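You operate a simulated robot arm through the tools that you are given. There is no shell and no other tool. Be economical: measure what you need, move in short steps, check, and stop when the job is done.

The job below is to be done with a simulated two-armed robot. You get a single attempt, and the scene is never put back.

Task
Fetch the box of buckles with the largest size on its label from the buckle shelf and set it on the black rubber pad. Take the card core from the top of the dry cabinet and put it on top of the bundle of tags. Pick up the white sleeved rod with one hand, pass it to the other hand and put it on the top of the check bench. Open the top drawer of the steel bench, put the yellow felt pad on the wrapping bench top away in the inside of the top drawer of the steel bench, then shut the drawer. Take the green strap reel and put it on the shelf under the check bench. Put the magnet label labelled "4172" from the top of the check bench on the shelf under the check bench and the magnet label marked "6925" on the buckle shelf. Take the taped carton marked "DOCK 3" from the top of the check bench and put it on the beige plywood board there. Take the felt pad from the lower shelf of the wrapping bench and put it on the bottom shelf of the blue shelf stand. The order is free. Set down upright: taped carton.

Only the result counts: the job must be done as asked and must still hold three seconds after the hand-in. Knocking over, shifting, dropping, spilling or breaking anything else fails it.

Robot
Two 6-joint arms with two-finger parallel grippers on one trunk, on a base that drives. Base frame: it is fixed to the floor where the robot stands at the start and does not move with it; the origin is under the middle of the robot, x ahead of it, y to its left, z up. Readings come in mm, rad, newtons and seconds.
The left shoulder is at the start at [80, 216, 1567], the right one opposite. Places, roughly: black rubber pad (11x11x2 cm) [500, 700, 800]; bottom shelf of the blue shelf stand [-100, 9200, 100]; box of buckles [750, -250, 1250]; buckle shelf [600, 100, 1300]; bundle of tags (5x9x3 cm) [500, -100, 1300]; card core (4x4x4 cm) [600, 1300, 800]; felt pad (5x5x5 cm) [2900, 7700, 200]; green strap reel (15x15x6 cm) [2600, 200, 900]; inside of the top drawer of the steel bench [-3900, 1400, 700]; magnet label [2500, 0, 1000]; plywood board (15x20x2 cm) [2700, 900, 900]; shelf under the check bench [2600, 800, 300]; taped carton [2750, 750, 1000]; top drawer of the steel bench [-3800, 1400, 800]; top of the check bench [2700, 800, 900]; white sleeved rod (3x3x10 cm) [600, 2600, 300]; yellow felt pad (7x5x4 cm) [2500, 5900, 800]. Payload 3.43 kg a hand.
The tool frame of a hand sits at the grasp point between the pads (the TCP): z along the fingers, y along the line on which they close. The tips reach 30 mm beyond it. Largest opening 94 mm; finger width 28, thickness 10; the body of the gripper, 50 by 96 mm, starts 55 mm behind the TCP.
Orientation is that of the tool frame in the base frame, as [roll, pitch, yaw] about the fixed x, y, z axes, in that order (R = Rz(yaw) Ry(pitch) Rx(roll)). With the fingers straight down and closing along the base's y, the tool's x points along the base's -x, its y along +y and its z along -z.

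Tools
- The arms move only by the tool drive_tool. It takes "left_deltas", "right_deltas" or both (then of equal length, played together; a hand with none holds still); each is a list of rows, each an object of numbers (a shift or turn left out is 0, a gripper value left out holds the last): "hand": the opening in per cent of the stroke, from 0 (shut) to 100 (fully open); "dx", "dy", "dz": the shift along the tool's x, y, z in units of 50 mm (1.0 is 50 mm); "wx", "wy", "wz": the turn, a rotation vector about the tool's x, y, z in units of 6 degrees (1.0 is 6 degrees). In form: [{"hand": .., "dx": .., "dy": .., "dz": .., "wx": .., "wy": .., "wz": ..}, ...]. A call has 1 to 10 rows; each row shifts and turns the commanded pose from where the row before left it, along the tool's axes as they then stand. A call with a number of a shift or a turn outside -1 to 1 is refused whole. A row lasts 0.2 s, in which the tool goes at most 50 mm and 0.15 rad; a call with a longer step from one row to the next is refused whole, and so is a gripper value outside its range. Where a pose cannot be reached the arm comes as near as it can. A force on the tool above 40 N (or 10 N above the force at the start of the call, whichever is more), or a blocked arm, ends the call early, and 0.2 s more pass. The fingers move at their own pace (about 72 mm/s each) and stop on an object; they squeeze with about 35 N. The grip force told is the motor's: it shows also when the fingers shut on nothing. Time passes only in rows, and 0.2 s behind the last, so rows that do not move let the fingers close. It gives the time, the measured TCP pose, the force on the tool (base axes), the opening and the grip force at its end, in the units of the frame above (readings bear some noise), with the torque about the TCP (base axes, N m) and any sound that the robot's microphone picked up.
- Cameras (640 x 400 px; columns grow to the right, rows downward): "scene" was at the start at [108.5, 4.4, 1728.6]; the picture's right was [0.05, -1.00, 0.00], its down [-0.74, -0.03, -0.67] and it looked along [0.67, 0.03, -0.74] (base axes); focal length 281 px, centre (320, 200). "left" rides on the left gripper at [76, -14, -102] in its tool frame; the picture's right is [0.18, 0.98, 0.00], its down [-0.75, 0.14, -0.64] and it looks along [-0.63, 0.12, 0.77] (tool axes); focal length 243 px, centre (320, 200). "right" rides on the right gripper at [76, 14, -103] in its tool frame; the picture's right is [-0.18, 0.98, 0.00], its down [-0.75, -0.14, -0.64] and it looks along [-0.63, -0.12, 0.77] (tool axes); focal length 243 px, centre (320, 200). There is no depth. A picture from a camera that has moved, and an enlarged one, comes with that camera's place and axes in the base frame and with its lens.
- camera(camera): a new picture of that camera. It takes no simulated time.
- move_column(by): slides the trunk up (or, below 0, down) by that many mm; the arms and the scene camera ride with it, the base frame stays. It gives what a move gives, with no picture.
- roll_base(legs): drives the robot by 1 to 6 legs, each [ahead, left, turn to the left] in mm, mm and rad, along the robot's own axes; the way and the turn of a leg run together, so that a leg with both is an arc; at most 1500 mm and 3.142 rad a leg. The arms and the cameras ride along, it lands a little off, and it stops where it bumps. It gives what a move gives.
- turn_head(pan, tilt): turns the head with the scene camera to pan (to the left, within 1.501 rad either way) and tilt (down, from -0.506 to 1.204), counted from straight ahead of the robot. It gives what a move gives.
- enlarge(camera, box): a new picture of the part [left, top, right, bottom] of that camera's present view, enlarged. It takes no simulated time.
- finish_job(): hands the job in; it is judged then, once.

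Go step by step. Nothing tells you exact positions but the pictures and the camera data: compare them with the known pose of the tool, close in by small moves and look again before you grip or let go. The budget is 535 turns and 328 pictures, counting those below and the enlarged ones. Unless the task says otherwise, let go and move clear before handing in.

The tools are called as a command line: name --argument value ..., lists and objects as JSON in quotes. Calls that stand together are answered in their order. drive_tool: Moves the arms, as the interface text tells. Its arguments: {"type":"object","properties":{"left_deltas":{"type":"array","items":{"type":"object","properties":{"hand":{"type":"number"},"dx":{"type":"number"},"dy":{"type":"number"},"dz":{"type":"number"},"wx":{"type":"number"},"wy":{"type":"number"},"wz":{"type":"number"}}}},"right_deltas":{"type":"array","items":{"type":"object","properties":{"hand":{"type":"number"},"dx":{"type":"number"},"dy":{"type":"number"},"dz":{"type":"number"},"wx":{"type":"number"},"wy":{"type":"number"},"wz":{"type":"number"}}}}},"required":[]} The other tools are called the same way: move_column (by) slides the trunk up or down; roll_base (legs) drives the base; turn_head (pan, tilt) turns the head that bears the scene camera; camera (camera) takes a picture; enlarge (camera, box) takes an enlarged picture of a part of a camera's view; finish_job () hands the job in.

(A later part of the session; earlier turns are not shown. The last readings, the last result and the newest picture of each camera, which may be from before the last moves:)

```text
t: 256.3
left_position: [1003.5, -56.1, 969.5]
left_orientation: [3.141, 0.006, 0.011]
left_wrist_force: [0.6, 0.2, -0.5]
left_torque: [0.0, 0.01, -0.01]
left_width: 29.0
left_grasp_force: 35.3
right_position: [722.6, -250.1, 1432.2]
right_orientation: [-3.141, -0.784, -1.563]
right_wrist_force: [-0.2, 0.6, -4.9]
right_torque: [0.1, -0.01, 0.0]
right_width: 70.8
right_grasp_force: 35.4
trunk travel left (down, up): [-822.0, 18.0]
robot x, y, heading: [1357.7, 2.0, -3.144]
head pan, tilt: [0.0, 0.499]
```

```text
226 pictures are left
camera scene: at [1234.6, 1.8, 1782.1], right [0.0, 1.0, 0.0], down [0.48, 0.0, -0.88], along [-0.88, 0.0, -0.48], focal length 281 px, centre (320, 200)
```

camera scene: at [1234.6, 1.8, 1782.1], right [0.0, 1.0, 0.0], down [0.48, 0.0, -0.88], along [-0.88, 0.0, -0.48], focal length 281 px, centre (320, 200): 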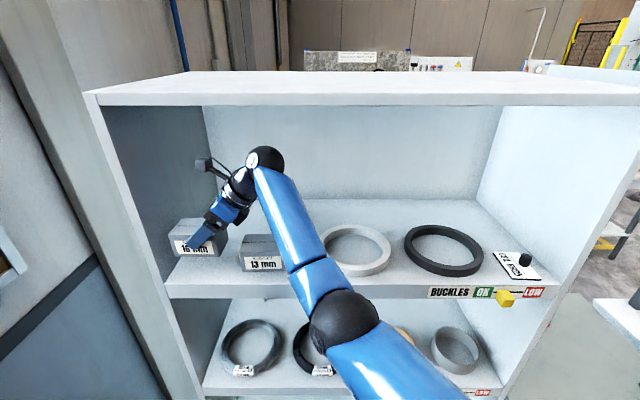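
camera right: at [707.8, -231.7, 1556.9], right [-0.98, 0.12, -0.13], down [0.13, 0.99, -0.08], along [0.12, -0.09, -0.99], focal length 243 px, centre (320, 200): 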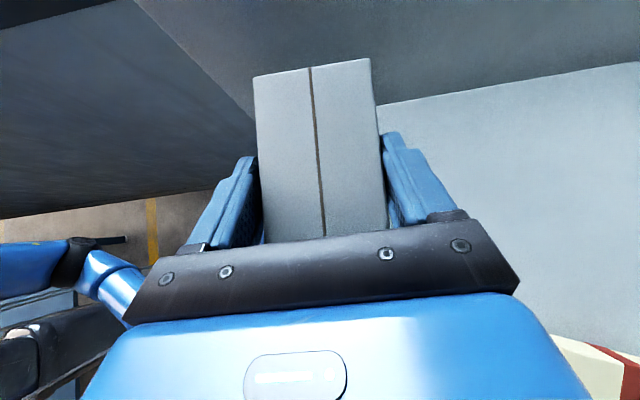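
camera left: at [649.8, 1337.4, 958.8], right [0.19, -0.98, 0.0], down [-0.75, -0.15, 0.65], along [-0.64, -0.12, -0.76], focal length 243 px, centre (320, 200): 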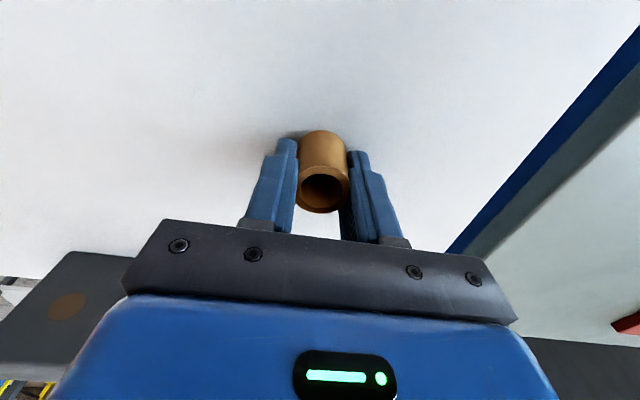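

Lifted level. Back out of the shelf and move towards the blue bench with the pads.

roll_base --legs '[[-340, 0, 0], [0, -750, 0]]'

turn_head --pan 0 --tilt 0.6

camera --camera "scene"

```text
t: 262.1
left_position: [1341.1, 694.4, 967.4]
left_orientation: [3.141, 0.008, 0.002]
left_wrist_force: [-0.5, -0.5, 0.3]
left_torque: [0.0, 0.01, -0.03]
left_width: 29.1
left_grasp_force: 34.8
right_position: [1059.5, 499.5, 1432.2]
right_orientation: [3.141, -0.783, -1.567]
right_wrist_force: [0.0, -0.4, -3.8]
right_torque: [0.05, 0.03, -0.03]
right_width: 70.0
right_grasp_force: 34.9
trunk travel left (down, up): [-822.0, 18.0]
robot x, y, heading: [1696.4, 749.3, 3.137]
head pan, tilt: [0.0, 0.499]
```

```text
t: 262.8
left_position: [1341.2, 694.6, 967.5]
left_orientation: [-3.14, 0.006, 0.004]
left_wrist_force: [0.1, 0.7, -0.5]
left_torque: [0.0, -0.02, 0.03]
left_width: 28.9
left_grasp_force: 34.8
right_position: [1057.6, 500.7, 1430.9]
right_orientation: [3.14, -0.784, -1.568]
right_wrist_force: [0.0, 0.0, -5.0]
right_torque: [0.1, -0.02, 0.01]
right_width: 70.2
right_grasp_force: 34.6
trunk travel left (down, up): [-822.0, 18.0]
robot x, y, heading: [1694.1, 747.9, 3.135]
head pan, tilt: [0.0, 0.6]
```

```text
225 pictures are left
camera scene: at [1575.1, 749.9, 1773.0], right [0.01, 1.0, 0.0], down [0.57, 0.0, -0.82], along [-0.82, 0.0, -0.57], focal length 281 px, centre (320, 200)
```

scene: 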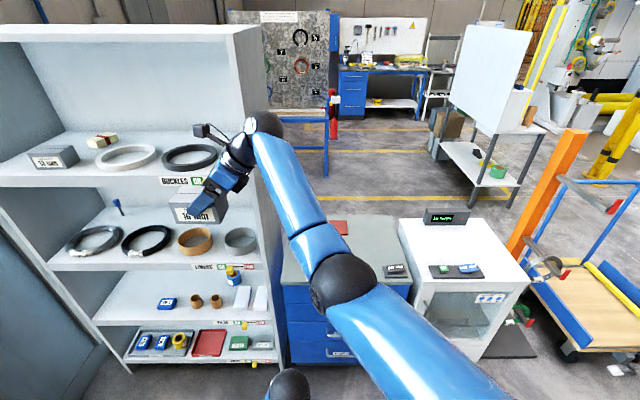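

Pad centre is ≈(450,678) at z≈830. I extend the right arm forward and draw the left in before lowering.

drive_tool --left_deltas '[{"dx": 0.65}, {"dx": 0.65}, {"dx": 0.65}, {}]' --right_deltas '[{"dy": 0.4}, {"dy": 0.4}, {"dy": 0.4}, {}]'

roll_base --legs '[[0, -192, 0.006]]'

turn_head --pan 0.35 --tilt 0.6

camera --camera "scene"

```text
t: 263.8
left_position: [1438.6, 695.1, 969.0]
left_orientation: [-3.141, 0.007, 0.004]
left_wrist_force: [0.4, 0.7, 0.5]
left_torque: [0.01, 0.01, 0.01]
left_width: 28.9
left_grasp_force: 34.7
right_position: [1012.6, 509.9, 1428.8]
right_orientation: [3.139, -0.786, -1.567]
right_wrist_force: [-0.4, 0.2, -5.2]
right_torque: [0.06, 0.01, -0.04]
right_width: 70.1
right_grasp_force: 34.5
right hand out of reach, approached as far as the arm can: row 3
trunk travel left (down, up): [-822.0, 18.0]
robot x, y, heading: [1700.2, 751.6, 3.137]
head pan, tilt: [0.0, 0.6]
```

```text
t: 265.4
left_position: [1438.5, 882.8, 967.8]
left_orientation: [-3.139, 0.007, 0.013]
left_wrist_force: [0.4, -0.3, -0.4]
left_torque: [0.03, -0.04, 0.0]
left_width: 29.1
left_grasp_force: 35.0
right_position: [1014.4, 692.0, 1427.9]
right_orientation: [3.141, -0.784, -1.558]
right_wrist_force: [0.2, -0.3, -5.0]
right_torque: [0.06, 0.01, -0.02]
right_width: 70.2
right_grasp_force: 34.8
trunk travel left (down, up): [-822.0, 18.0]
robot x, y, heading: [1696.1, 941.8, -3.136]
head pan, tilt: [0.0, 0.6]
```

```text
t: 266.2
left_position: [1438.6, 883.9, 967.6]
left_orientation: [-3.141, 0.005, 0.012]
left_wrist_force: [-0.5, 0.1, 0.0]
left_torque: [0.03, -0.02, 0.0]
left_width: 28.9
left_grasp_force: 35.7
right_position: [1014.1, 695.1, 1428.0]
right_orientation: [3.14, -0.784, -1.559]
right_wrist_force: [-0.2, -0.4, -4.6]
right_torque: [0.07, 0.01, 0.0]
right_width: 69.9
right_grasp_force: 35.1
trunk travel left (down, up): [-822.0, 18.0]
robot x, y, heading: [1696.7, 945.1, -3.137]
head pan, tilt: [0.351, 0.6]
```

```text
224 pictures are left
camera scene: at [1580.9, 911.1, 1773.0], right [-0.35, 0.94, 0.0], down [0.53, 0.2, -0.82], along [-0.77, -0.28, -0.57], focal length 281 px, centre (320, 200)
```

scene: 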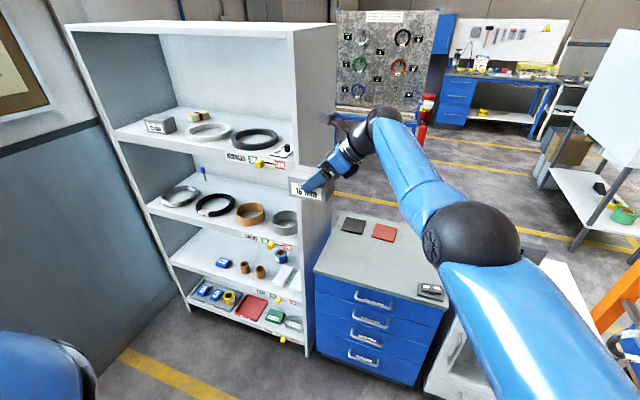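

Lower the trunk by 480 mm here, with the left hand drawn in a little more.

drive_tool --left_deltas '[{"dx": 0.6}, {}]'

move_column --by -400

move_column --by -70

camera --camera "scene"

```text
t: 266.8
left_position: [1469.6, 884.4, 966.9]
left_orientation: [-3.139, 0.006, 0.014]
left_wrist_force: [0.2, -0.4, 0.0]
left_torque: [0.02, 0.0, 0.02]
left_width: 28.8
left_grasp_force: 35.0
right_position: [1014.8, 695.0, 1428.5]
right_orientation: [3.14, -0.782, -1.559]
right_wrist_force: [-0.3, -0.5, -5.4]
right_torque: [0.09, 0.01, -0.01]
right_width: 70.3
right_grasp_force: 34.2
trunk travel left (down, up): [-822.0, 18.0]
robot x, y, heading: [1696.0, 939.0, -3.136]
head pan, tilt: [0.351, 0.6]
```

```text
t: 270.6
left_position: [1469.9, 884.6, 567.5]
left_orientation: [-3.141, 0.007, 0.013]
left_wrist_force: [0.7, 0.5, -0.4]
left_torque: [0.04, 0.0, 0.01]
left_width: 29.1
left_grasp_force: 35.0
right_position: [1015.4, 695.8, 1028.5]
right_orientation: [3.141, -0.784, -1.558]
right_wrist_force: [0.2, -1.1, -4.5]
right_torque: [0.1, 0.03, -0.01]
right_width: 69.9
right_grasp_force: 35.1
trunk travel left (down, up): [-422.0, 418.0]
robot x, y, heading: [1694.4, 943.1, -3.141]
head pan, tilt: [0.351, 0.6]
```

```text
t: 271.7
left_position: [1470.8, 885.3, 498.1]
left_orientation: [-3.141, 0.007, 0.012]
left_wrist_force: [0.0, 0.2, 0.0]
left_torque: [0.0, 0.01, 0.03]
left_width: 29.0
left_grasp_force: 35.2
right_position: [1014.8, 696.6, 959.0]
right_orientation: [3.14, -0.788, -1.557]
right_wrist_force: [0.0, 0.6, -5.0]
right_torque: [0.07, -0.03, -0.02]
right_width: 70.0
right_grasp_force: 34.9
trunk travel left (down, up): [-352.0, 488.0]
robot x, y, heading: [1697.1, 941.5, -3.14]
head pan, tilt: [0.351, 0.6]
```

```text
223 pictures are left
camera scene: at [1581.6, 912.1, 1303.1], right [-0.35, 0.94, 0.0], down [0.53, 0.2, -0.82], along [-0.77, -0.29, -0.57], focal length 281 px, centre (320, 200)
```

scene: 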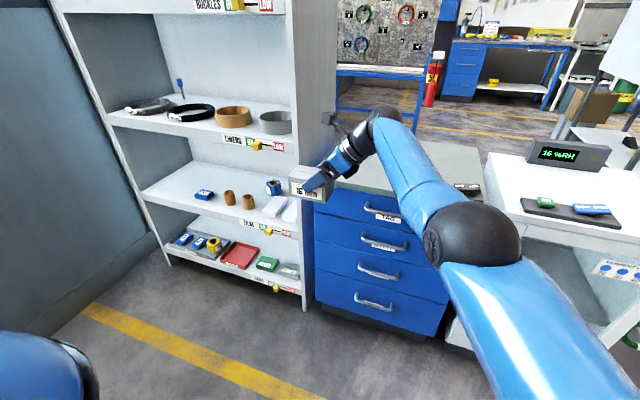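

Clear overhead. Drive forward most of the way.

roll_base --legs '[[480, 0, 0]]'

turn_head --pan 0.35 --tilt 0.8

camera --camera "scene"

camera --camera "right"

camera --camera "left"

```text
t: 274.5
left_position: [995.1, 885.8, 497.0]
left_orientation: [-3.141, 0.007, 0.006]
left_wrist_force: [-0.8, -0.2, 0.0]
left_torque: [-0.01, 0.0, 0.01]
left_width: 29.2
left_grasp_force: 35.0
right_position: [537.5, 700.2, 959.0]
right_orientation: [3.14, -0.785, -1.564]
right_wrist_force: [-1.7, 0.5, -4.7]
right_torque: [0.05, 0.05, 0.01]
right_width: 70.2
right_grasp_force: 34.9
trunk travel left (down, up): [-352.0, 488.0]
robot x, y, heading: [1219.1, 940.2, 3.139]
head pan, tilt: [0.351, 0.6]
```

```text
t: 275.3
left_position: [995.0, 886.5, 497.3]
left_orientation: [-3.141, 0.008, 0.006]
left_wrist_force: [0.1, 0.5, -0.2]
left_torque: [0.05, -0.02, 0.0]
left_width: 29.3
left_grasp_force: 34.8
right_position: [538.8, 700.8, 959.8]
right_orientation: [-3.141, -0.785, -1.563]
right_wrist_force: [-0.5, -0.8, -4.2]
right_torque: [0.09, 0.0, -0.04]
right_width: 70.0
right_grasp_force: 34.8
trunk travel left (down, up): [-352.0, 488.0]
robot x, y, heading: [1219.5, 941.8, 3.135]
head pan, tilt: [0.351, 0.799]
```

```text
222 pictures are left
camera scene: at [1113.5, 915.3, 1286.2], right [-0.34, 0.94, 0.0], down [0.67, 0.24, -0.7], along [-0.66, -0.24, -0.72], focal length 281 px, centre (320, 200)
```

scene: 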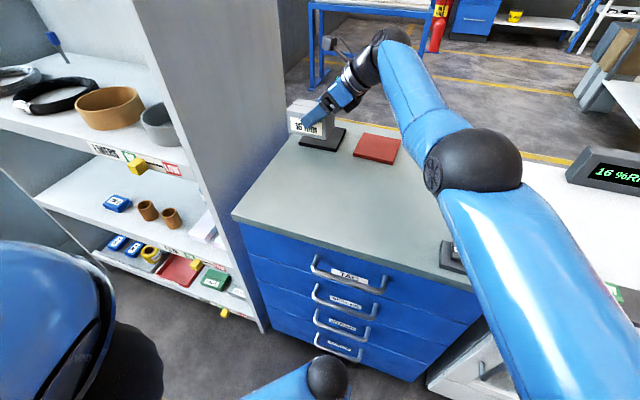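

```text
221 pictures are left
camera right: at [524.0, 719.7, 1083.4], right [-0.98, 0.12, -0.13], down [0.14, 0.99, -0.08], along [0.12, -0.09, -0.99], focal length 243 px, centre (320, 200)
```

right: 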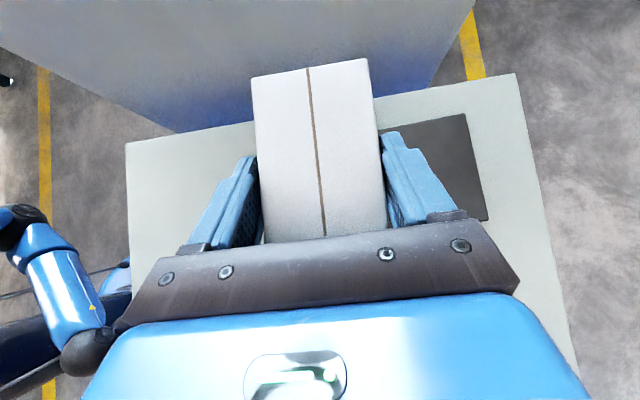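

```text
220 pictures are left
camera left: at [1071.3, 900.5, 599.7], right [0.19, -0.98, 0.0], down [-0.75, -0.15, 0.65], along [-0.64, -0.12, -0.76], focal length 243 px, centre (320, 200)
```

left: 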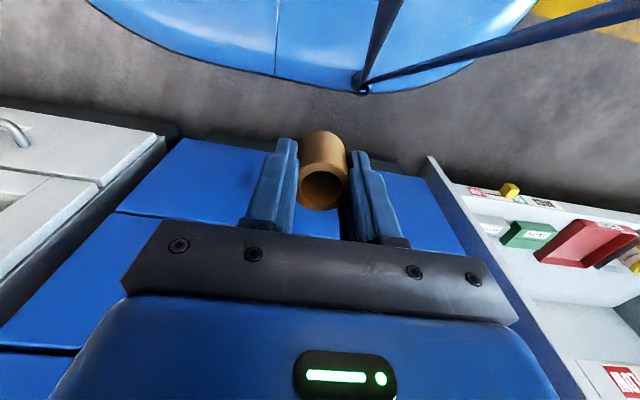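

The pad is centred at (451,682). Drive 87 mm forward.

roll_base --legs '[[87, 4, 0]]'

drive_tool --right_deltas '[{}]'

camera --camera "right"

```text
t: 276.4
left_position: [913.6, 882.1, 499.1]
left_orientation: [-3.141, 0.005, 0.007]
left_wrist_force: [-1.2, -0.5, -0.7]
left_torque: [-0.01, -0.01, -0.01]
left_width: 28.8
left_grasp_force: 35.3
right_position: [449.0, 691.5, 959.9]
right_orientation: [-3.139, -0.782, -1.565]
right_wrist_force: [-0.9, 0.3, -4.7]
right_torque: [0.05, -0.03, 0.01]
right_width: 70.1
right_grasp_force: 34.7
trunk travel left (down, up): [-352.0, 488.0]
robot x, y, heading: [1142.3, 941.1, 3.136]
head pan, tilt: [0.351, 0.799]
```

```text
t: 276.8
left_position: [919.7, 882.7, 502.3]
left_orientation: [-3.14, 0.019, 0.007]
left_wrist_force: [-0.4, 0.4, -0.8]
left_torque: [0.0, -0.01, 0.02]
left_width: 29.0
left_grasp_force: 35.0
right_position: [455.2, 686.5, 970.9]
right_orientation: [3.129, -0.781, -1.55]
right_wrist_force: [0.1, 0.1, -4.8]
right_torque: [0.09, -0.02, 0.0]
right_width: 69.8
right_grasp_force: 35.2
trunk travel left (down, up): [-352.0, 488.0]
robot x, y, heading: [1140.3, 938.6, 3.142]
head pan, tilt: [0.351, 0.799]
```

```text
219 pictures are left
camera right: at [440.4, 705.7, 1095.7], right [-0.99, 0.12, -0.12], down [0.13, 0.99, -0.08], along [0.11, -0.09, -0.99], focal length 243 px, centre (320, 200)
```

right: 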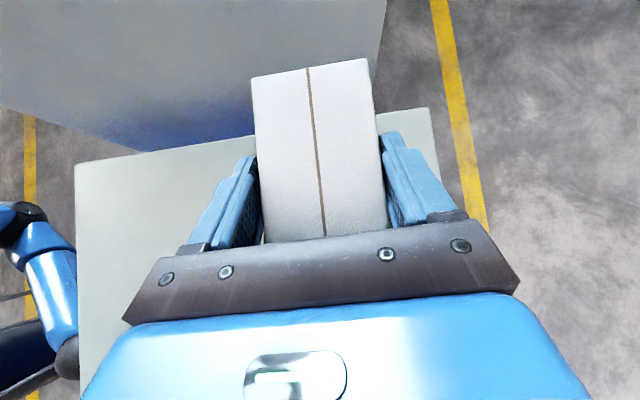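

drive_tool --right_deltas '[{}, {}]'

camera --camera "left"

camera --camera "scene"

```text
t: 277.4
left_position: [918.9, 881.6, 502.0]
left_orientation: [-3.14, 0.017, 0.006]
left_wrist_force: [0.9, 0.3, -0.1]
left_torque: [-0.02, 0.01, -0.01]
left_width: 29.3
left_grasp_force: 34.9
right_position: [453.5, 686.8, 968.7]
right_orientation: [3.129, -0.782, -1.554]
right_wrist_force: [-0.1, -0.1, -5.2]
right_torque: [0.06, 0.0, 0.03]
right_width: 70.1
right_grasp_force: 35.2
trunk travel left (down, up): [-352.0, 488.0]
robot x, y, heading: [1142.4, 942.2, 3.143]
head pan, tilt: [0.351, 0.799]
```

```text
218 pictures are left
camera left: at [997.1, 896.3, 602.7], right [0.19, -0.98, 0.0], down [-0.74, -0.15, 0.65], along [-0.64, -0.12, -0.76], focal length 243 px, centre (320, 200)
```

left: 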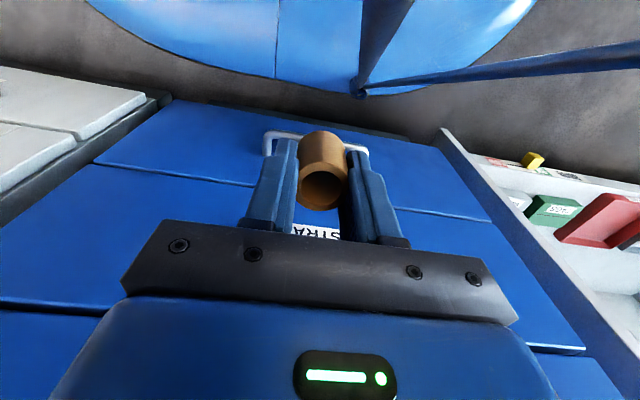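

```text
217 pictures are left
camera scene: at [1014.3, 911.7, 1285.8], right [-0.34, 0.94, -0.01], down [0.69, 0.24, -0.69], along [-0.64, -0.24, -0.73], focal length 281 px, centre (320, 200)
```

scene: 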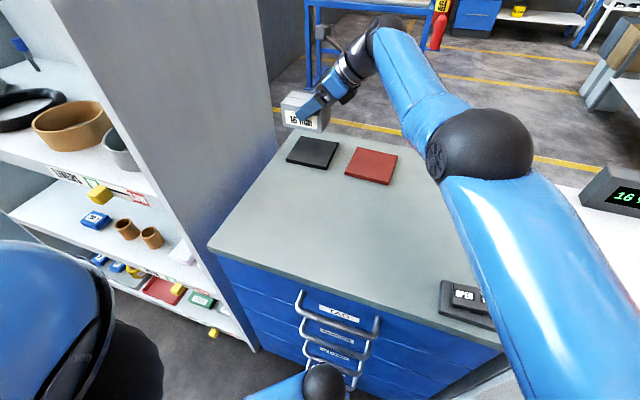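

My body seems pitched slightly—base may be touching the bench. Back up 25 mm and recheck.

roll_base --legs '[[-25, 0, 0]]'

drive_tool --right_deltas '[{}]'

camera --camera "scene"

```text
t: 278.2
left_position: [940.9, 883.4, 500.3]
left_orientation: [-3.139, 0.014, 0.011]
left_wrist_force: [-0.2, 0.0, -0.6]
left_torque: [0.0, -0.05, 0.01]
left_width: 28.8
left_grasp_force: 35.1
right_position: [471.8, 687.8, 966.1]
right_orientation: [3.136, -0.784, -1.556]
right_wrist_force: [0.6, 0.3, -5.0]
right_torque: [0.08, 0.01, 0.0]
right_width: 69.9
right_grasp_force: 35.1
trunk travel left (down, up): [-352.0, 488.0]
robot x, y, heading: [1163.6, 941.3, -3.142]
head pan, tilt: [0.351, 0.799]
```

```text
t: 278.6
left_position: [950.4, 882.9, 503.7]
left_orientation: [-3.139, 0.031, 0.01]
left_wrist_force: [-0.1, -0.5, 0.1]
left_torque: [-0.04, -0.01, -0.01]
left_width: 28.9
left_grasp_force: 35.1
right_position: [479.6, 679.5, 991.2]
right_orientation: [3.076, -0.791, -1.513]
right_wrist_force: [-0.3, 0.2, -5.0]
right_torque: [0.05, -0.04, 0.01]
right_width: 69.9
right_grasp_force: 34.9
trunk travel left (down, up): [-352.0, 488.0]
robot x, y, heading: [1163.9, 939.9, -3.146]
head pan, tilt: [0.351, 0.799]
```

```text
216 pictures are left
camera scene: at [1037.2, 912.7, 1285.8], right [-0.34, 0.94, -0.01], down [0.68, 0.25, -0.69], along [-0.64, -0.24, -0.73], focal length 281 px, centre (320, 200)
```

scene: 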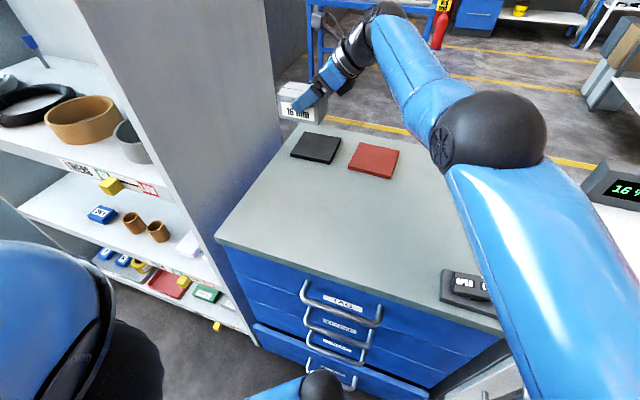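

The bottom drawer appears dragged out — something of mine is hooked. I look with the left camera and zoom.

camera --camera "left"

enlarge --camera "scene" --box '[200, 230, 500, 400]'

```text
215 pictures are left
camera left: at [1029.1, 896.6, 604.6], right [0.19, -0.98, -0.01], down [-0.73, -0.15, 0.67], along [-0.65, -0.12, -0.75], focal length 243 px, centre (320, 200)
```

left: 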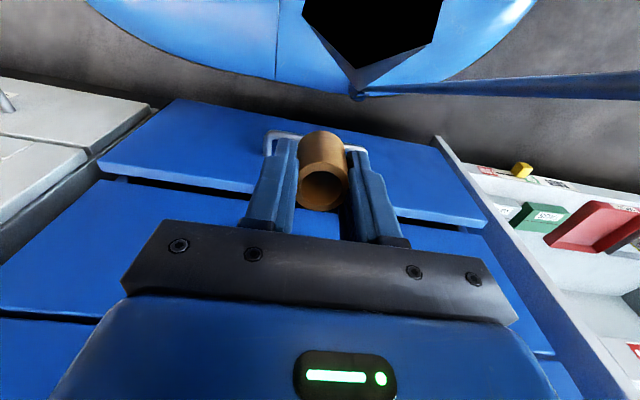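

```text
2.13 times, centred on (350, 315) of scene
camera zoom: at [1037.2, 912.7, 1285.8], right [-0.34, 0.94, -0.01], down [0.68, 0.25, -0.69], along [-0.64, -0.24, -0.73], focal length 600 px, centre (256, -45)
```

zoom: 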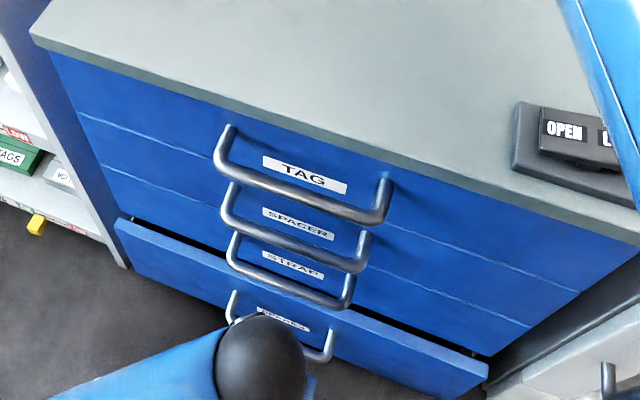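

The left fingers hooked the bottom drawer's handle and pulled it out ~3 cm. I raise the trunk straight up to unhook.

move_column --by 90

drive_tool --right_deltas '[{}]'

camera --camera "scene"

camera --camera "left"

```text
t: 279.8
left_position: [949.1, 882.5, 594.6]
left_orientation: [-3.137, 0.032, 0.01]
left_wrist_force: [0.1, 0.2, -0.3]
left_torque: [-0.03, 0.0, 0.0]
left_width: 28.9
left_grasp_force: 34.6
right_position: [477.7, 679.6, 1083.7]
right_orientation: [3.067, -0.796, -1.505]
right_wrist_force: [1.2, -1.0, -5.0]
right_torque: [0.09, -0.02, 0.0]
right_width: 69.9
right_grasp_force: 34.4
trunk travel left (down, up): [-442.0, 398.0]
robot x, y, heading: [1163.8, 945.4, -3.143]
head pan, tilt: [0.351, 0.799]
```

```text
t: 280.2
left_position: [948.9, 882.4, 593.4]
left_orientation: [-3.14, 0.033, 0.008]
left_wrist_force: [0.3, 0.5, 0.8]
left_torque: [-0.01, 0.0, 0.0]
left_width: 29.1
left_grasp_force: 35.0
right_position: [476.9, 679.4, 1083.9]
right_orientation: [3.068, -0.796, -1.505]
right_wrist_force: [0.4, 0.1, -4.3]
right_torque: [0.07, -0.01, 0.02]
right_width: 69.8
right_grasp_force: 35.2
trunk travel left (down, up): [-442.0, 398.0]
robot x, y, heading: [1162.1, 942.8, -3.143]
head pan, tilt: [0.351, 0.799]
```

```text
213 pictures are left
camera scene: at [1036.4, 912.4, 1375.8], right [-0.34, 0.94, -0.01], down [0.68, 0.25, -0.69], along [-0.64, -0.24, -0.73], focal length 281 px, centre (320, 200)
```

scene: 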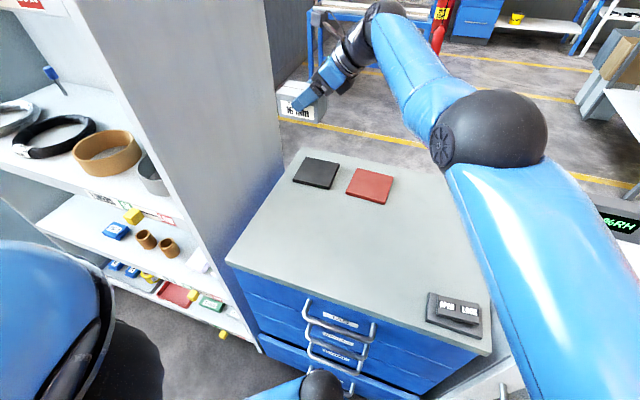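

```text
212 pictures are left
camera left: at [1028.7, 896.4, 694.6], right [0.19, -0.98, -0.01], down [-0.73, -0.15, 0.67], along [-0.65, -0.12, -0.75], focal length 243 px, centre (320, 200)
```

left: 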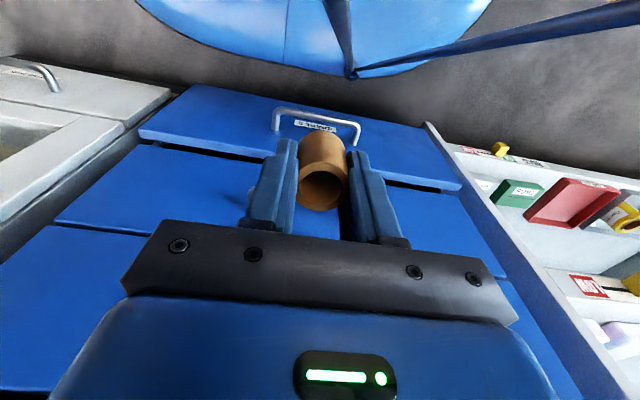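

The pose still looks slightly off; back away 200 mm and re-read.

roll_base --legs '[[-200, 0, 0]]'

drive_tool --right_deltas '[{}, {}]'

camera --camera "scene"

```text
t: 281.8
left_position: [1148.0, 882.8, 594.6]
left_orientation: [-3.141, 0.03, 0.005]
left_wrist_force: [0.3, -0.3, 0.1]
left_torque: [0.01, -0.03, -0.04]
left_width: 28.9
left_grasp_force: 35.3
right_position: [673.8, 679.6, 1083.0]
right_orientation: [3.07, -0.796, -1.51]
right_wrist_force: [0.4, -0.4, -5.0]
right_torque: [0.06, 0.04, 0.0]
right_width: 69.9
right_grasp_force: 35.2
trunk travel left (down, up): [-442.0, 398.0]
robot x, y, heading: [1364.7, 937.9, 3.138]
head pan, tilt: [0.351, 0.799]
```

```text
t: 282.1
left_position: [1151.1, 879.6, 608.2]
left_orientation: [-3.139, 0.132, 0.024]
left_wrist_force: [-262.5, -78.8, 8.3]
left_torque: [7.87, -26.72, -6.04]
left_width: 28.8
left_grasp_force: 35.3
right_position: [682.8, 663.6, 1211.8]
right_orientation: [2.683, -0.867, -1.229]
right_wrist_force: [1.0, 0.5, -6.7]
right_torque: [0.0, 0.02, -0.04]
right_width: 70.1
right_grasp_force: 34.7
trunk travel left (down, up): [-442.0, 398.0]
robot x, y, heading: [1365.3, 936.5, 3.135]
head pan, tilt: [0.351, 0.799]
stopped in row 1 (left hand): the force on the tool passed its limit at 68 N (the readings are from after the stop); the commanded pose is now the measured one
```

```text
211 pictures are left
camera scene: at [1244.7, 910.6, 1377.1], right [-0.34, 0.94, 0.0], down [0.68, 0.24, -0.69], along [-0.65, -0.23, -0.72], focal length 281 px, centre (320, 200)
```

scene: 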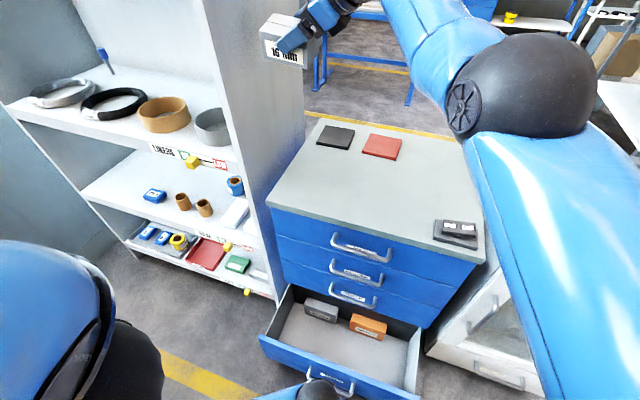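

The left hand is still hooked and has pulled the drawer open. I stop and inspect exactly what is caught.

camera --camera "left"

enlarge --camera "scene" --box '[230, 280, 450, 400]'

```text
210 pictures are left
camera left: at [1239.4, 895.5, 699.1], right [0.21, -0.98, -0.03], down [-0.66, -0.16, 0.74], along [-0.72, -0.13, -0.68], focal length 243 px, centre (320, 200)
```

left: 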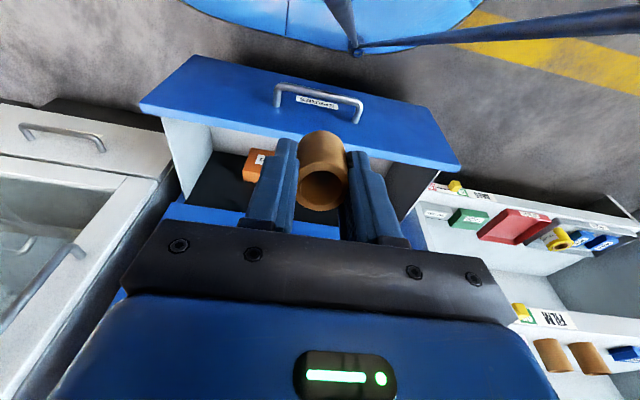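

```text
2.91 times, centred on (340, 340) of scene
camera zoom: at [1244.7, 910.6, 1377.1], right [-0.34, 0.94, 0.0], down [0.68, 0.24, -0.69], along [-0.65, -0.23, -0.72], focal length 818 px, centre (262, -207)
```

zoom: 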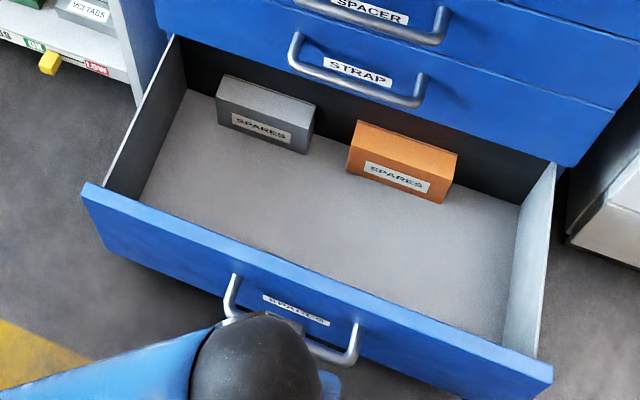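

The handle is at z≈282, far below the left hand, so the hooking must be elsewhere. I look straight down at my base front.

turn_head --pan 0.2 --tilt 1.2

camera --camera "scene"

camera --camera "right"

```text
t: 283.0
left_position: [1148.8, 882.5, 603.5]
left_orientation: [-3.134, 0.117, 0.033]
left_wrist_force: [-270.3, -72.1, 11.5]
left_torque: [7.41, -28.25, -4.88]
left_width: 28.8
left_grasp_force: 34.6
right_position: [676.5, 662.2, 1204.4]
right_orientation: [2.703, -0.871, -1.239]
right_wrist_force: [1.0, 0.0, -4.6]
right_torque: [0.07, -0.06, 0.01]
right_width: 70.3
right_grasp_force: 34.9
trunk travel left (down, up): [-442.0, 398.0]
robot x, y, heading: [1365.7, 941.3, 3.145]
head pan, tilt: [0.201, 1.201]
```

```text
208 pictures are left
camera scene: at [1257.0, 928.4, 1348.4], right [-0.2, 0.98, 0.0], down [0.92, 0.19, -0.35], along [-0.34, -0.07, -0.94], focal length 281 px, centre (320, 200)
```

scene: 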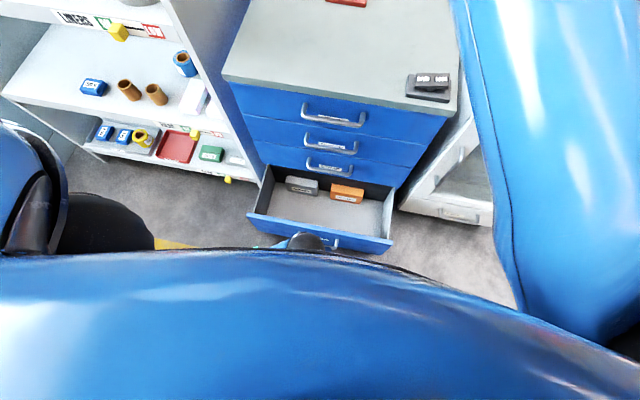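

```text
207 pictures are left
camera right: at [696.0, 697.2, 1324.7], right [-0.98, 0.12, 0.13], down [0.09, 0.97, -0.24], along [-0.15, -0.22, -0.96], focal length 243 px, centre (320, 200)
```

right: 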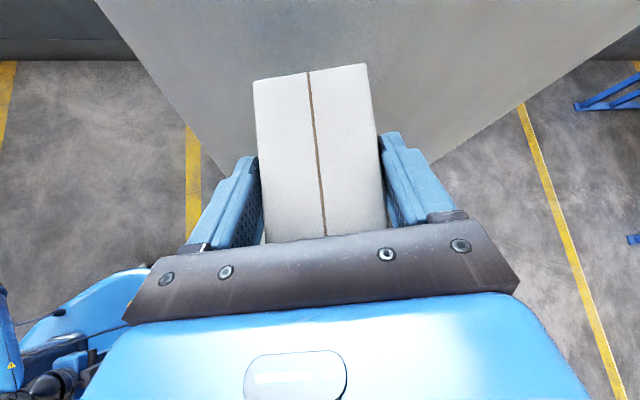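

The left hand is jammed against my own body (sustained 270 N). I free it by moving it forward.

drive_tool --left_deltas '[{"dx": -0.4}, {"dx": -0.6}, {"dx": -0.6}, {}]'

camera --camera "left"

```text
t: 284.0
left_position: [1081.5, 881.5, 607.6]
left_orientation: [-3.132, 0.074, 0.012]
left_wrist_force: [-0.5, 0.1, 0.1]
left_torque: [0.01, 0.03, -0.01]
left_width: 29.1
left_grasp_force: 35.0
right_position: [678.4, 661.1, 1205.2]
right_orientation: [2.7, -0.866, -1.236]
right_wrist_force: [-0.2, 0.4, -4.1]
right_torque: [0.12, -0.03, -0.01]
right_width: 70.2
right_grasp_force: 35.0
trunk travel left (down, up): [-442.0, 398.0]
robot x, y, heading: [1361.1, 937.1, 3.136]
head pan, tilt: [0.201, 1.201]
```

```text
206 pictures are left
camera left: at [1165.2, 894.9, 704.4], right [0.2, -0.98, -0.02], down [-0.7, -0.16, 0.7], along [-0.69, -0.12, -0.72], focal length 243 px, centre (320, 200)
```

left: 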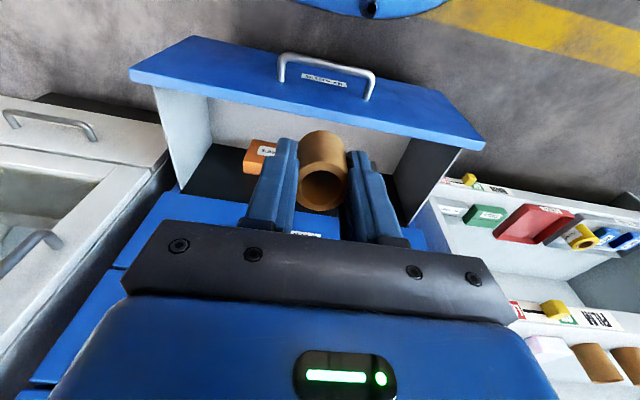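

The left hand is free. I back up a little and check whether the drawer still follows me.

roll_base --legs '[[-60, 0, 0]]'

camera --camera "scene"

camera --camera "left"

```text
t: 284.9
left_position: [1135.3, 880.9, 605.9]
left_orientation: [-3.133, 0.07, 0.01]
left_wrist_force: [0.5, -1.4, -0.3]
left_torque: [-0.01, -0.01, 0.01]
left_width: 28.7
left_grasp_force: 35.1
right_position: [727.1, 663.5, 1203.9]
right_orientation: [2.702, -0.87, -1.243]
right_wrist_force: [-2.4, -0.3, -4.6]
right_torque: [0.13, -0.06, 0.04]
right_width: 70.2
right_grasp_force: 35.1
trunk travel left (down, up): [-442.0, 398.0]
robot x, y, heading: [1419.4, 931.9, 3.139]
head pan, tilt: [0.201, 1.201]
```

```text
205 pictures are left
camera scene: at [1307.6, 927.7, 1347.8], right [-0.19, 0.98, 0.0], down [0.92, 0.18, -0.34], along [-0.33, -0.07, -0.94], focal length 281 px, centre (320, 200)
```

scene: 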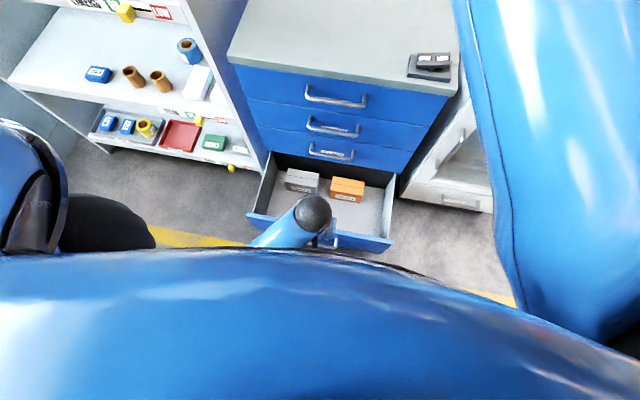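

```text
204 pictures are left
camera left: at [1218.6, 895.0, 703.2], right [0.19, -0.98, -0.02], down [-0.71, -0.15, 0.69], along [-0.68, -0.12, -0.72], focal length 243 px, centre (320, 200)
```

left: 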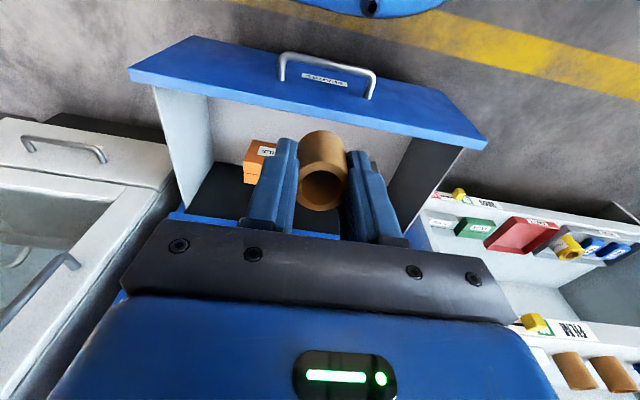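

The drawer still follows the base. I tilt the left camera to see the gap between handle and base.

drive_tool --left_deltas '[{"wy": 1, "dx": -0.4}, {"wy": 1, "dx": -0.4}, {"wy": 1}, {"wy": 1}, {}]'

camera --camera "left"

```text
t: 286.1
left_position: [1108.2, 886.4, 567.9]
left_orientation: [-3.131, -0.328, 0.005]
left_wrist_force: [0.0, 0.3, -0.9]
left_torque: [-0.02, -0.01, -0.01]
left_width: 28.8
left_grasp_force: 35.3
left hand out of reach, approached as far as the arm can: row 3, 4
right_position: [737.7, 657.8, 1262.0]
right_orientation: [2.523, -0.877, -1.105]
right_wrist_force: [-0.8, 0.2, -5.4]
right_torque: [0.09, -0.05, -0.01]
right_width: 69.9
right_grasp_force: 35.3
trunk travel left (down, up): [-442.0, 398.0]
robot x, y, heading: [1423.2, 934.3, 3.141]
head pan, tilt: [0.201, 1.201]
```

```text
203 pictures are left
camera left: at [1147.8, 899.5, 689.8], right [0.18, -0.98, 0.05], down [-0.92, -0.15, 0.36], along [-0.35, -0.11, -0.93], focal length 243 px, centre (320, 200)
```

left: 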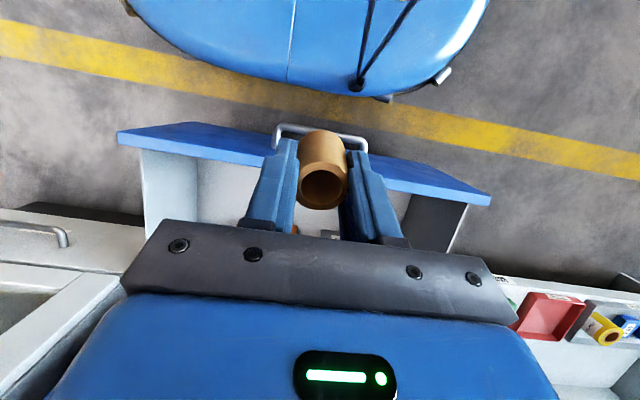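

No visible link, yet it follows. I back off further so the drawer reaches its stop and separates; I'll close it afterwards.

roll_base --legs '[[-120, 0, 0]]'

camera --camera "left"

```text
t: 287.4
left_position: [1229.3, 886.2, 568.0]
left_orientation: [-3.13, -0.321, 0.005]
left_wrist_force: [-0.1, -0.2, 0.4]
left_torque: [0.0, 0.01, -0.02]
left_width: 29.1
left_grasp_force: 35.5
right_position: [871.7, 662.6, 1220.0]
right_orientation: [2.661, -0.864, -1.213]
right_wrist_force: [0.7, -0.2, -3.3]
right_torque: [0.09, -0.02, -0.03]
right_width: 69.9
right_grasp_force: 34.9
trunk travel left (down, up): [-442.0, 398.0]
robot x, y, heading: [1543.9, 937.8, 3.138]
head pan, tilt: [0.201, 1.201]
```

```text
202 pictures are left
camera left: at [1269.5, 899.2, 690.0], right [0.18, -0.98, 0.05], down [-0.92, -0.15, 0.37], along [-0.35, -0.11, -0.93], focal length 243 px, centre (320, 200)
```

left: 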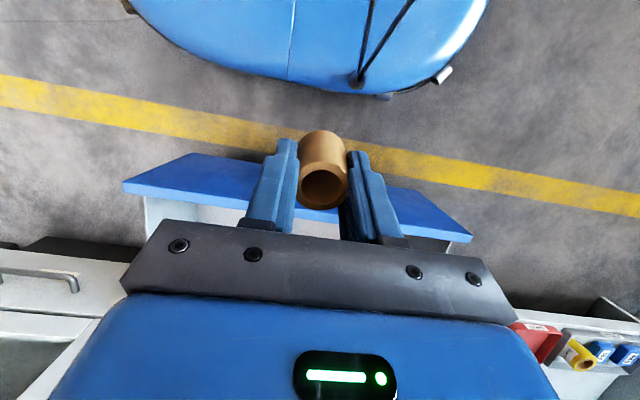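

Separated. I back off further, then bring the right arm out of its stretched posture.

roll_base --legs '[[-250, 0, 0]]'

drive_tool --right_deltas '[{"dy": -0.5}, {"dy": -0.6}, {"dy": -0.6}, {"dy": -0.6}, {}]'

turn_head --pan 0.2 --tilt 0.7

camera --camera "scene"

```text
t: 289.2
left_position: [1480.0, 885.2, 567.9]
left_orientation: [-3.13, -0.327, 0.007]
left_wrist_force: [0.5, 0.8, 0.6]
left_torque: [0.0, 0.0, 0.0]
left_width: 28.9
left_grasp_force: 35.2
right_position: [1120.0, 661.2, 1217.6]
right_orientation: [2.666, -0.864, -1.214]
right_wrist_force: [-0.4, 0.0, -4.6]
right_torque: [0.06, -0.03, 0.03]
right_width: 69.7
right_grasp_force: 34.4
trunk travel left (down, up): [-442.0, 398.0]
robot x, y, heading: [1792.2, 934.1, 3.135]
head pan, tilt: [0.201, 1.201]
```

```text
t: 290.4
left_position: [1479.8, 885.8, 566.9]
left_orientation: [-3.13, -0.325, 0.007]
left_wrist_force: [-0.3, -0.8, 0.0]
left_torque: [-0.02, 0.01, 0.03]
left_width: 28.9
left_grasp_force: 34.7
right_position: [1141.3, 626.5, 1215.9]
right_orientation: [2.666, -0.864, -1.214]
right_wrist_force: [0.3, 0.1, -5.0]
right_torque: [0.11, -0.01, 0.0]
right_width: 70.0
right_grasp_force: 35.0
right hand out of reach, approached as far as the arm can: row 1, 2, 3, 4
trunk travel left (down, up): [-442.0, 398.0]
robot x, y, heading: [1793.6, 933.9, 3.138]
head pan, tilt: [0.201, 1.201]
```

```text
t: 291.3
left_position: [1479.1, 885.0, 567.7]
left_orientation: [-3.131, -0.326, 0.007]
left_wrist_force: [0.2, 0.4, 0.4]
left_torque: [0.04, -0.01, 0.01]
left_width: 28.8
left_grasp_force: 35.6
right_position: [1141.9, 626.9, 1217.5]
right_orientation: [2.669, -0.864, -1.216]
right_wrist_force: [0.5, 0.0, -5.2]
right_torque: [0.09, 0.0, 0.01]
right_width: 70.1
right_grasp_force: 34.8
trunk travel left (down, up): [-442.0, 398.0]
robot x, y, heading: [1789.8, 934.3, 3.139]
head pan, tilt: [0.201, 0.7]
```

```text
201 pictures are left
camera scene: at [1677.3, 919.5, 1384.3], right [-0.19, 0.98, 0.0], down [0.63, 0.13, -0.76], along [-0.75, -0.15, -0.65], focal length 281 px, centre (320, 200)
```

scene: 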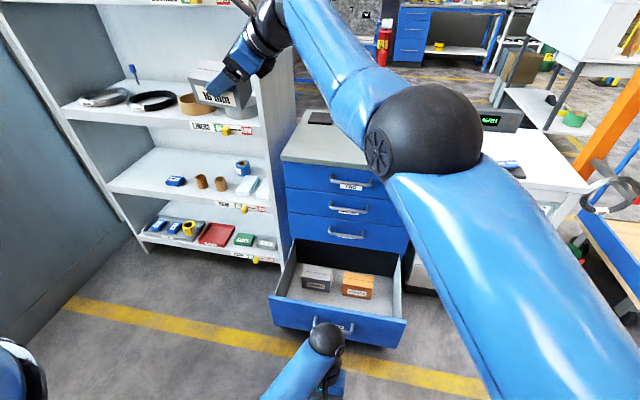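

The right arm is locked straight again; use the same trick: turn the tool toward forward, then pull in.

drive_tool --right_deltas '[{"wx": -1}, {"wx": -1}, {"wx": -1}, {"wx": -1}, {"wx": -1}, {"wx": -1}, {"wx": -1}, {"wx": -1}, {}]'

drive_tool --right_deltas '[{"dz": -0.6}, {"dz": -0.6}, {"dz": -0.6}, {}]'

```text
t: 293.3
left_position: [1480.4, 885.1, 568.3]
left_orientation: [-3.13, -0.324, 0.007]
left_wrist_force: [0.6, -0.5, -0.3]
left_torque: [-0.02, -0.01, 0.01]
left_width: 29.1
left_grasp_force: 35.2
right_position: [1077.2, 574.0, 1245.0]
right_orientation: [1.825, -0.866, -1.215]
right_wrist_force: [0.0, -0.3, -4.6]
right_torque: [0.03, -0.14, 0.01]
right_width: 70.1
right_grasp_force: 35.6
right hand out of reach, approached as far as the arm can: row 1, 2, 3, 4, 5, 6, 7
trunk travel left (down, up): [-442.0, 398.0]
robot x, y, heading: [1793.4, 933.8, 3.135]
head pan, tilt: [0.201, 0.7]
```

```text
t: 294.3
left_position: [1480.3, 883.5, 567.8]
left_orientation: [-3.13, -0.325, 0.008]
left_wrist_force: [-1.0, 1.0, -0.3]
left_torque: [0.01, 0.02, 0.03]
left_width: 29.1
left_grasp_force: 35.1
right_position: [1095.7, 564.3, 1265.0]
right_orientation: [1.826, -0.864, -1.217]
right_wrist_force: [-0.1, 0.5, -4.4]
right_torque: [0.06, -0.15, 0.04]
right_width: 69.9
right_grasp_force: 35.5
right hand out of reach, approached as far as the arm can: row 1, 2, 3
trunk travel left (down, up): [-442.0, 398.0]
robot x, y, heading: [1790.1, 934.7, 3.136]
head pan, tilt: [0.201, 0.7]
```

The hand is far across my body — a shoulder limit may be active. Move it to the right.

drive_tool --right_deltas '[{"dx": -0.456, "dy": 0.454, "dz": -0.386}, {"dx": -0.456, "dy": 0.454, "dz": -0.386}, {"dx": -0.456, "dy": 0.454, "dz": -0.386}, {"dx": -0.456, "dy": 0.454, "dz": -0.386}, {"dx": -0.456, "dy": 0.454, "dz": -0.386}, {"dx": -0.456, "dy": 0.454, "dz": -0.386}, {}]'

```text
t: 295.9
left_position: [1478.5, 883.4, 566.2]
left_orientation: [-3.129, -0.326, 0.009]
left_wrist_force: [0.5, 0.1, -0.9]
left_torque: [-0.01, -0.01, 0.0]
left_width: 28.8
left_grasp_force: 35.1
right_position: [1072.6, 736.9, 1269.0]
right_orientation: [1.831, -0.863, -1.219]
right_wrist_force: [-0.9, -0.6, -4.7]
right_torque: [0.07, -0.11, -0.02]
right_width: 70.2
right_grasp_force: 34.9
right hand out of reach, approached as far as the arm can: row 1, 2, 3
trunk travel left (down, up): [-442.0, 398.0]
robot x, y, heading: [1789.8, 933.5, 3.136]
head pan, tilt: [0.201, 0.7]
```

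The arm is free. Restore the level box orientation (45° tool) and bring it in front of the right shoulder.

drive_tool --right_deltas '[{"wx": 1}, {"wx": 1}, {"wx": 1}, {"wx": 1}, {"wx": 1}, {"wx": 1}, {"wx": 1}, {"wx": 1}, {"wx": 0.65, "wy": -0.41, "wz": 0.67}, {"wx": 0.65, "wy": -0.41, "wz": 0.67}]'

drive_tool --right_deltas '[{"wx": 0.65, "wy": -0.41, "wz": 0.67}, {"dx": -0.557, "dy": -0.31, "dz": -0.557}, {"dx": -0.557, "dy": -0.31, "dz": -0.557}, {"dx": -0.557, "dy": -0.31, "dz": -0.557}, {"dx": -0.557, "dy": -0.31, "dz": -0.557}, {"dx": -0.557, "dy": -0.31, "dz": -0.557}, {}]'

```text
t: 298.1
left_position: [1480.2, 885.0, 566.9]
left_orientation: [-3.131, -0.327, 0.007]
left_wrist_force: [0.0, 0.0, -1.0]
left_torque: [-0.01, 0.02, -0.01]
left_width: 29.1
left_grasp_force: 34.7
right_position: [1114.0, 764.6, 1242.9]
right_orientation: [2.983, -0.826, -1.457]
right_wrist_force: [0.3, 0.0, -5.0]
right_torque: [0.12, -0.04, -0.01]
right_width: 70.0
right_grasp_force: 35.0
right hand out of reach, approached as far as the arm can: row 8, 9, 10
trunk travel left (down, up): [-442.0, 398.0]
robot x, y, heading: [1791.7, 935.8, 3.141]
head pan, tilt: [0.201, 0.7]
```

```text
t: 299.7
left_position: [1481.5, 885.2, 567.9]
left_orientation: [-3.132, -0.324, 0.006]
left_wrist_force: [0.4, 0.5, 0.6]
left_torque: [0.01, 0.01, 0.0]
left_width: 29.0
left_grasp_force: 34.7
right_position: [1121.2, 818.2, 1249.7]
right_orientation: [3.129, -0.789, -1.561]
right_wrist_force: [-0.5, -0.3, -3.7]
right_torque: [0.08, 0.03, 0.02]
right_width: 70.2
right_grasp_force: 35.0
right hand out of reach, approached as far as the arm can: row 1, 2, 3, 4, 5, 6
trunk travel left (down, up): [-442.0, 398.0]
robot x, y, heading: [1788.3, 934.2, 3.139]
head pan, tilt: [0.201, 0.7]
```

drive_tool --right_deltas '[{"dx": -0.53, "dz": 0.53}, {"dx": -0.53, "dz": 0.53}, {"dx": -0.53, "dz": 0.53}, {"dx": -0.53, "dz": 0.53}, {}]'

```text
t: 300.9
left_position: [1480.4, 885.7, 567.1]
left_orientation: [-3.131, -0.325, 0.009]
left_wrist_force: [0.6, -0.4, -0.7]
left_torque: [0.01, 0.05, 0.03]
left_width: 28.7
left_grasp_force: 35.1
right_position: [1077.9, 804.9, 1113.7]
right_orientation: [3.128, -0.789, -1.562]
right_wrist_force: [0.5, 0.3, -4.1]
right_torque: [0.09, 0.04, 0.02]
right_width: 69.9
right_grasp_force: 34.9
right hand out of reach, approached as far as the arm can: row 1, 2, 3, 4
trunk travel left (down, up): [-442.0, 398.0]
robot x, y, heading: [1791.1, 933.7, 3.137]
head pan, tilt: [0.201, 0.7]
```

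Still in the wrong branch. Turn the tool forward, pull well in with a bent elbow, then turn back.

drive_tool --right_deltas '[{"wx": -1}, {"wx": -1}, {"wx": -1}, {"wx": -1}, {"wx": -1}, {"wx": -1}, {"wx": -1}, {"wx": -1}, {"wx": -1}, {"wx": -1}]'

drive_tool --right_deltas '[{"dz": -0.8}, {"dz": -0.8}, {"dz": -0.8}, {"dz": -0.8}, {"dz": -0.8}, {}]'

```text
t: 303.1
left_position: [1479.6, 884.7, 567.8]
left_orientation: [-3.129, -0.326, 0.007]
left_wrist_force: [0.5, 0.0, -0.3]
left_torque: [0.01, 0.03, 0.0]
left_width: 29.1
left_grasp_force: 34.6
right_position: [946.3, 750.6, 1143.7]
right_orientation: [2.081, -0.791, -1.564]
right_wrist_force: [-0.4, -0.3, -3.7]
right_torque: [0.04, -0.11, 0.04]
right_width: 70.1
right_grasp_force: 35.0
right hand out of reach, approached as far as the arm can: row 1, 2, 3, 4, 5, 6, 7, 8, 9, 10
trunk travel left (down, up): [-442.0, 398.0]
robot x, y, heading: [1787.0, 935.8, 3.136]
head pan, tilt: [0.201, 0.7]
```

```text
t: 304.5
left_position: [1480.0, 884.5, 566.8]
left_orientation: [-3.13, -0.325, 0.007]
left_wrist_force: [-0.2, -0.1, -0.2]
left_torque: [0.0, 0.0, -0.02]
left_width: 28.7
left_grasp_force: 34.7
right_position: [1087.4, 806.7, 1211.0]
right_orientation: [2.085, -0.788, -1.568]
right_wrist_force: [-0.8, -0.1, -3.7]
right_torque: [-0.01, -0.15, 0.04]
right_width: 69.8
right_grasp_force: 34.7
right hand out of reach, approached as far as the arm can: row 1, 2
trunk travel left (down, up): [-442.0, 398.0]
robot x, y, heading: [1794.8, 936.5, 3.138]
head pan, tilt: [0.201, 0.7]
```

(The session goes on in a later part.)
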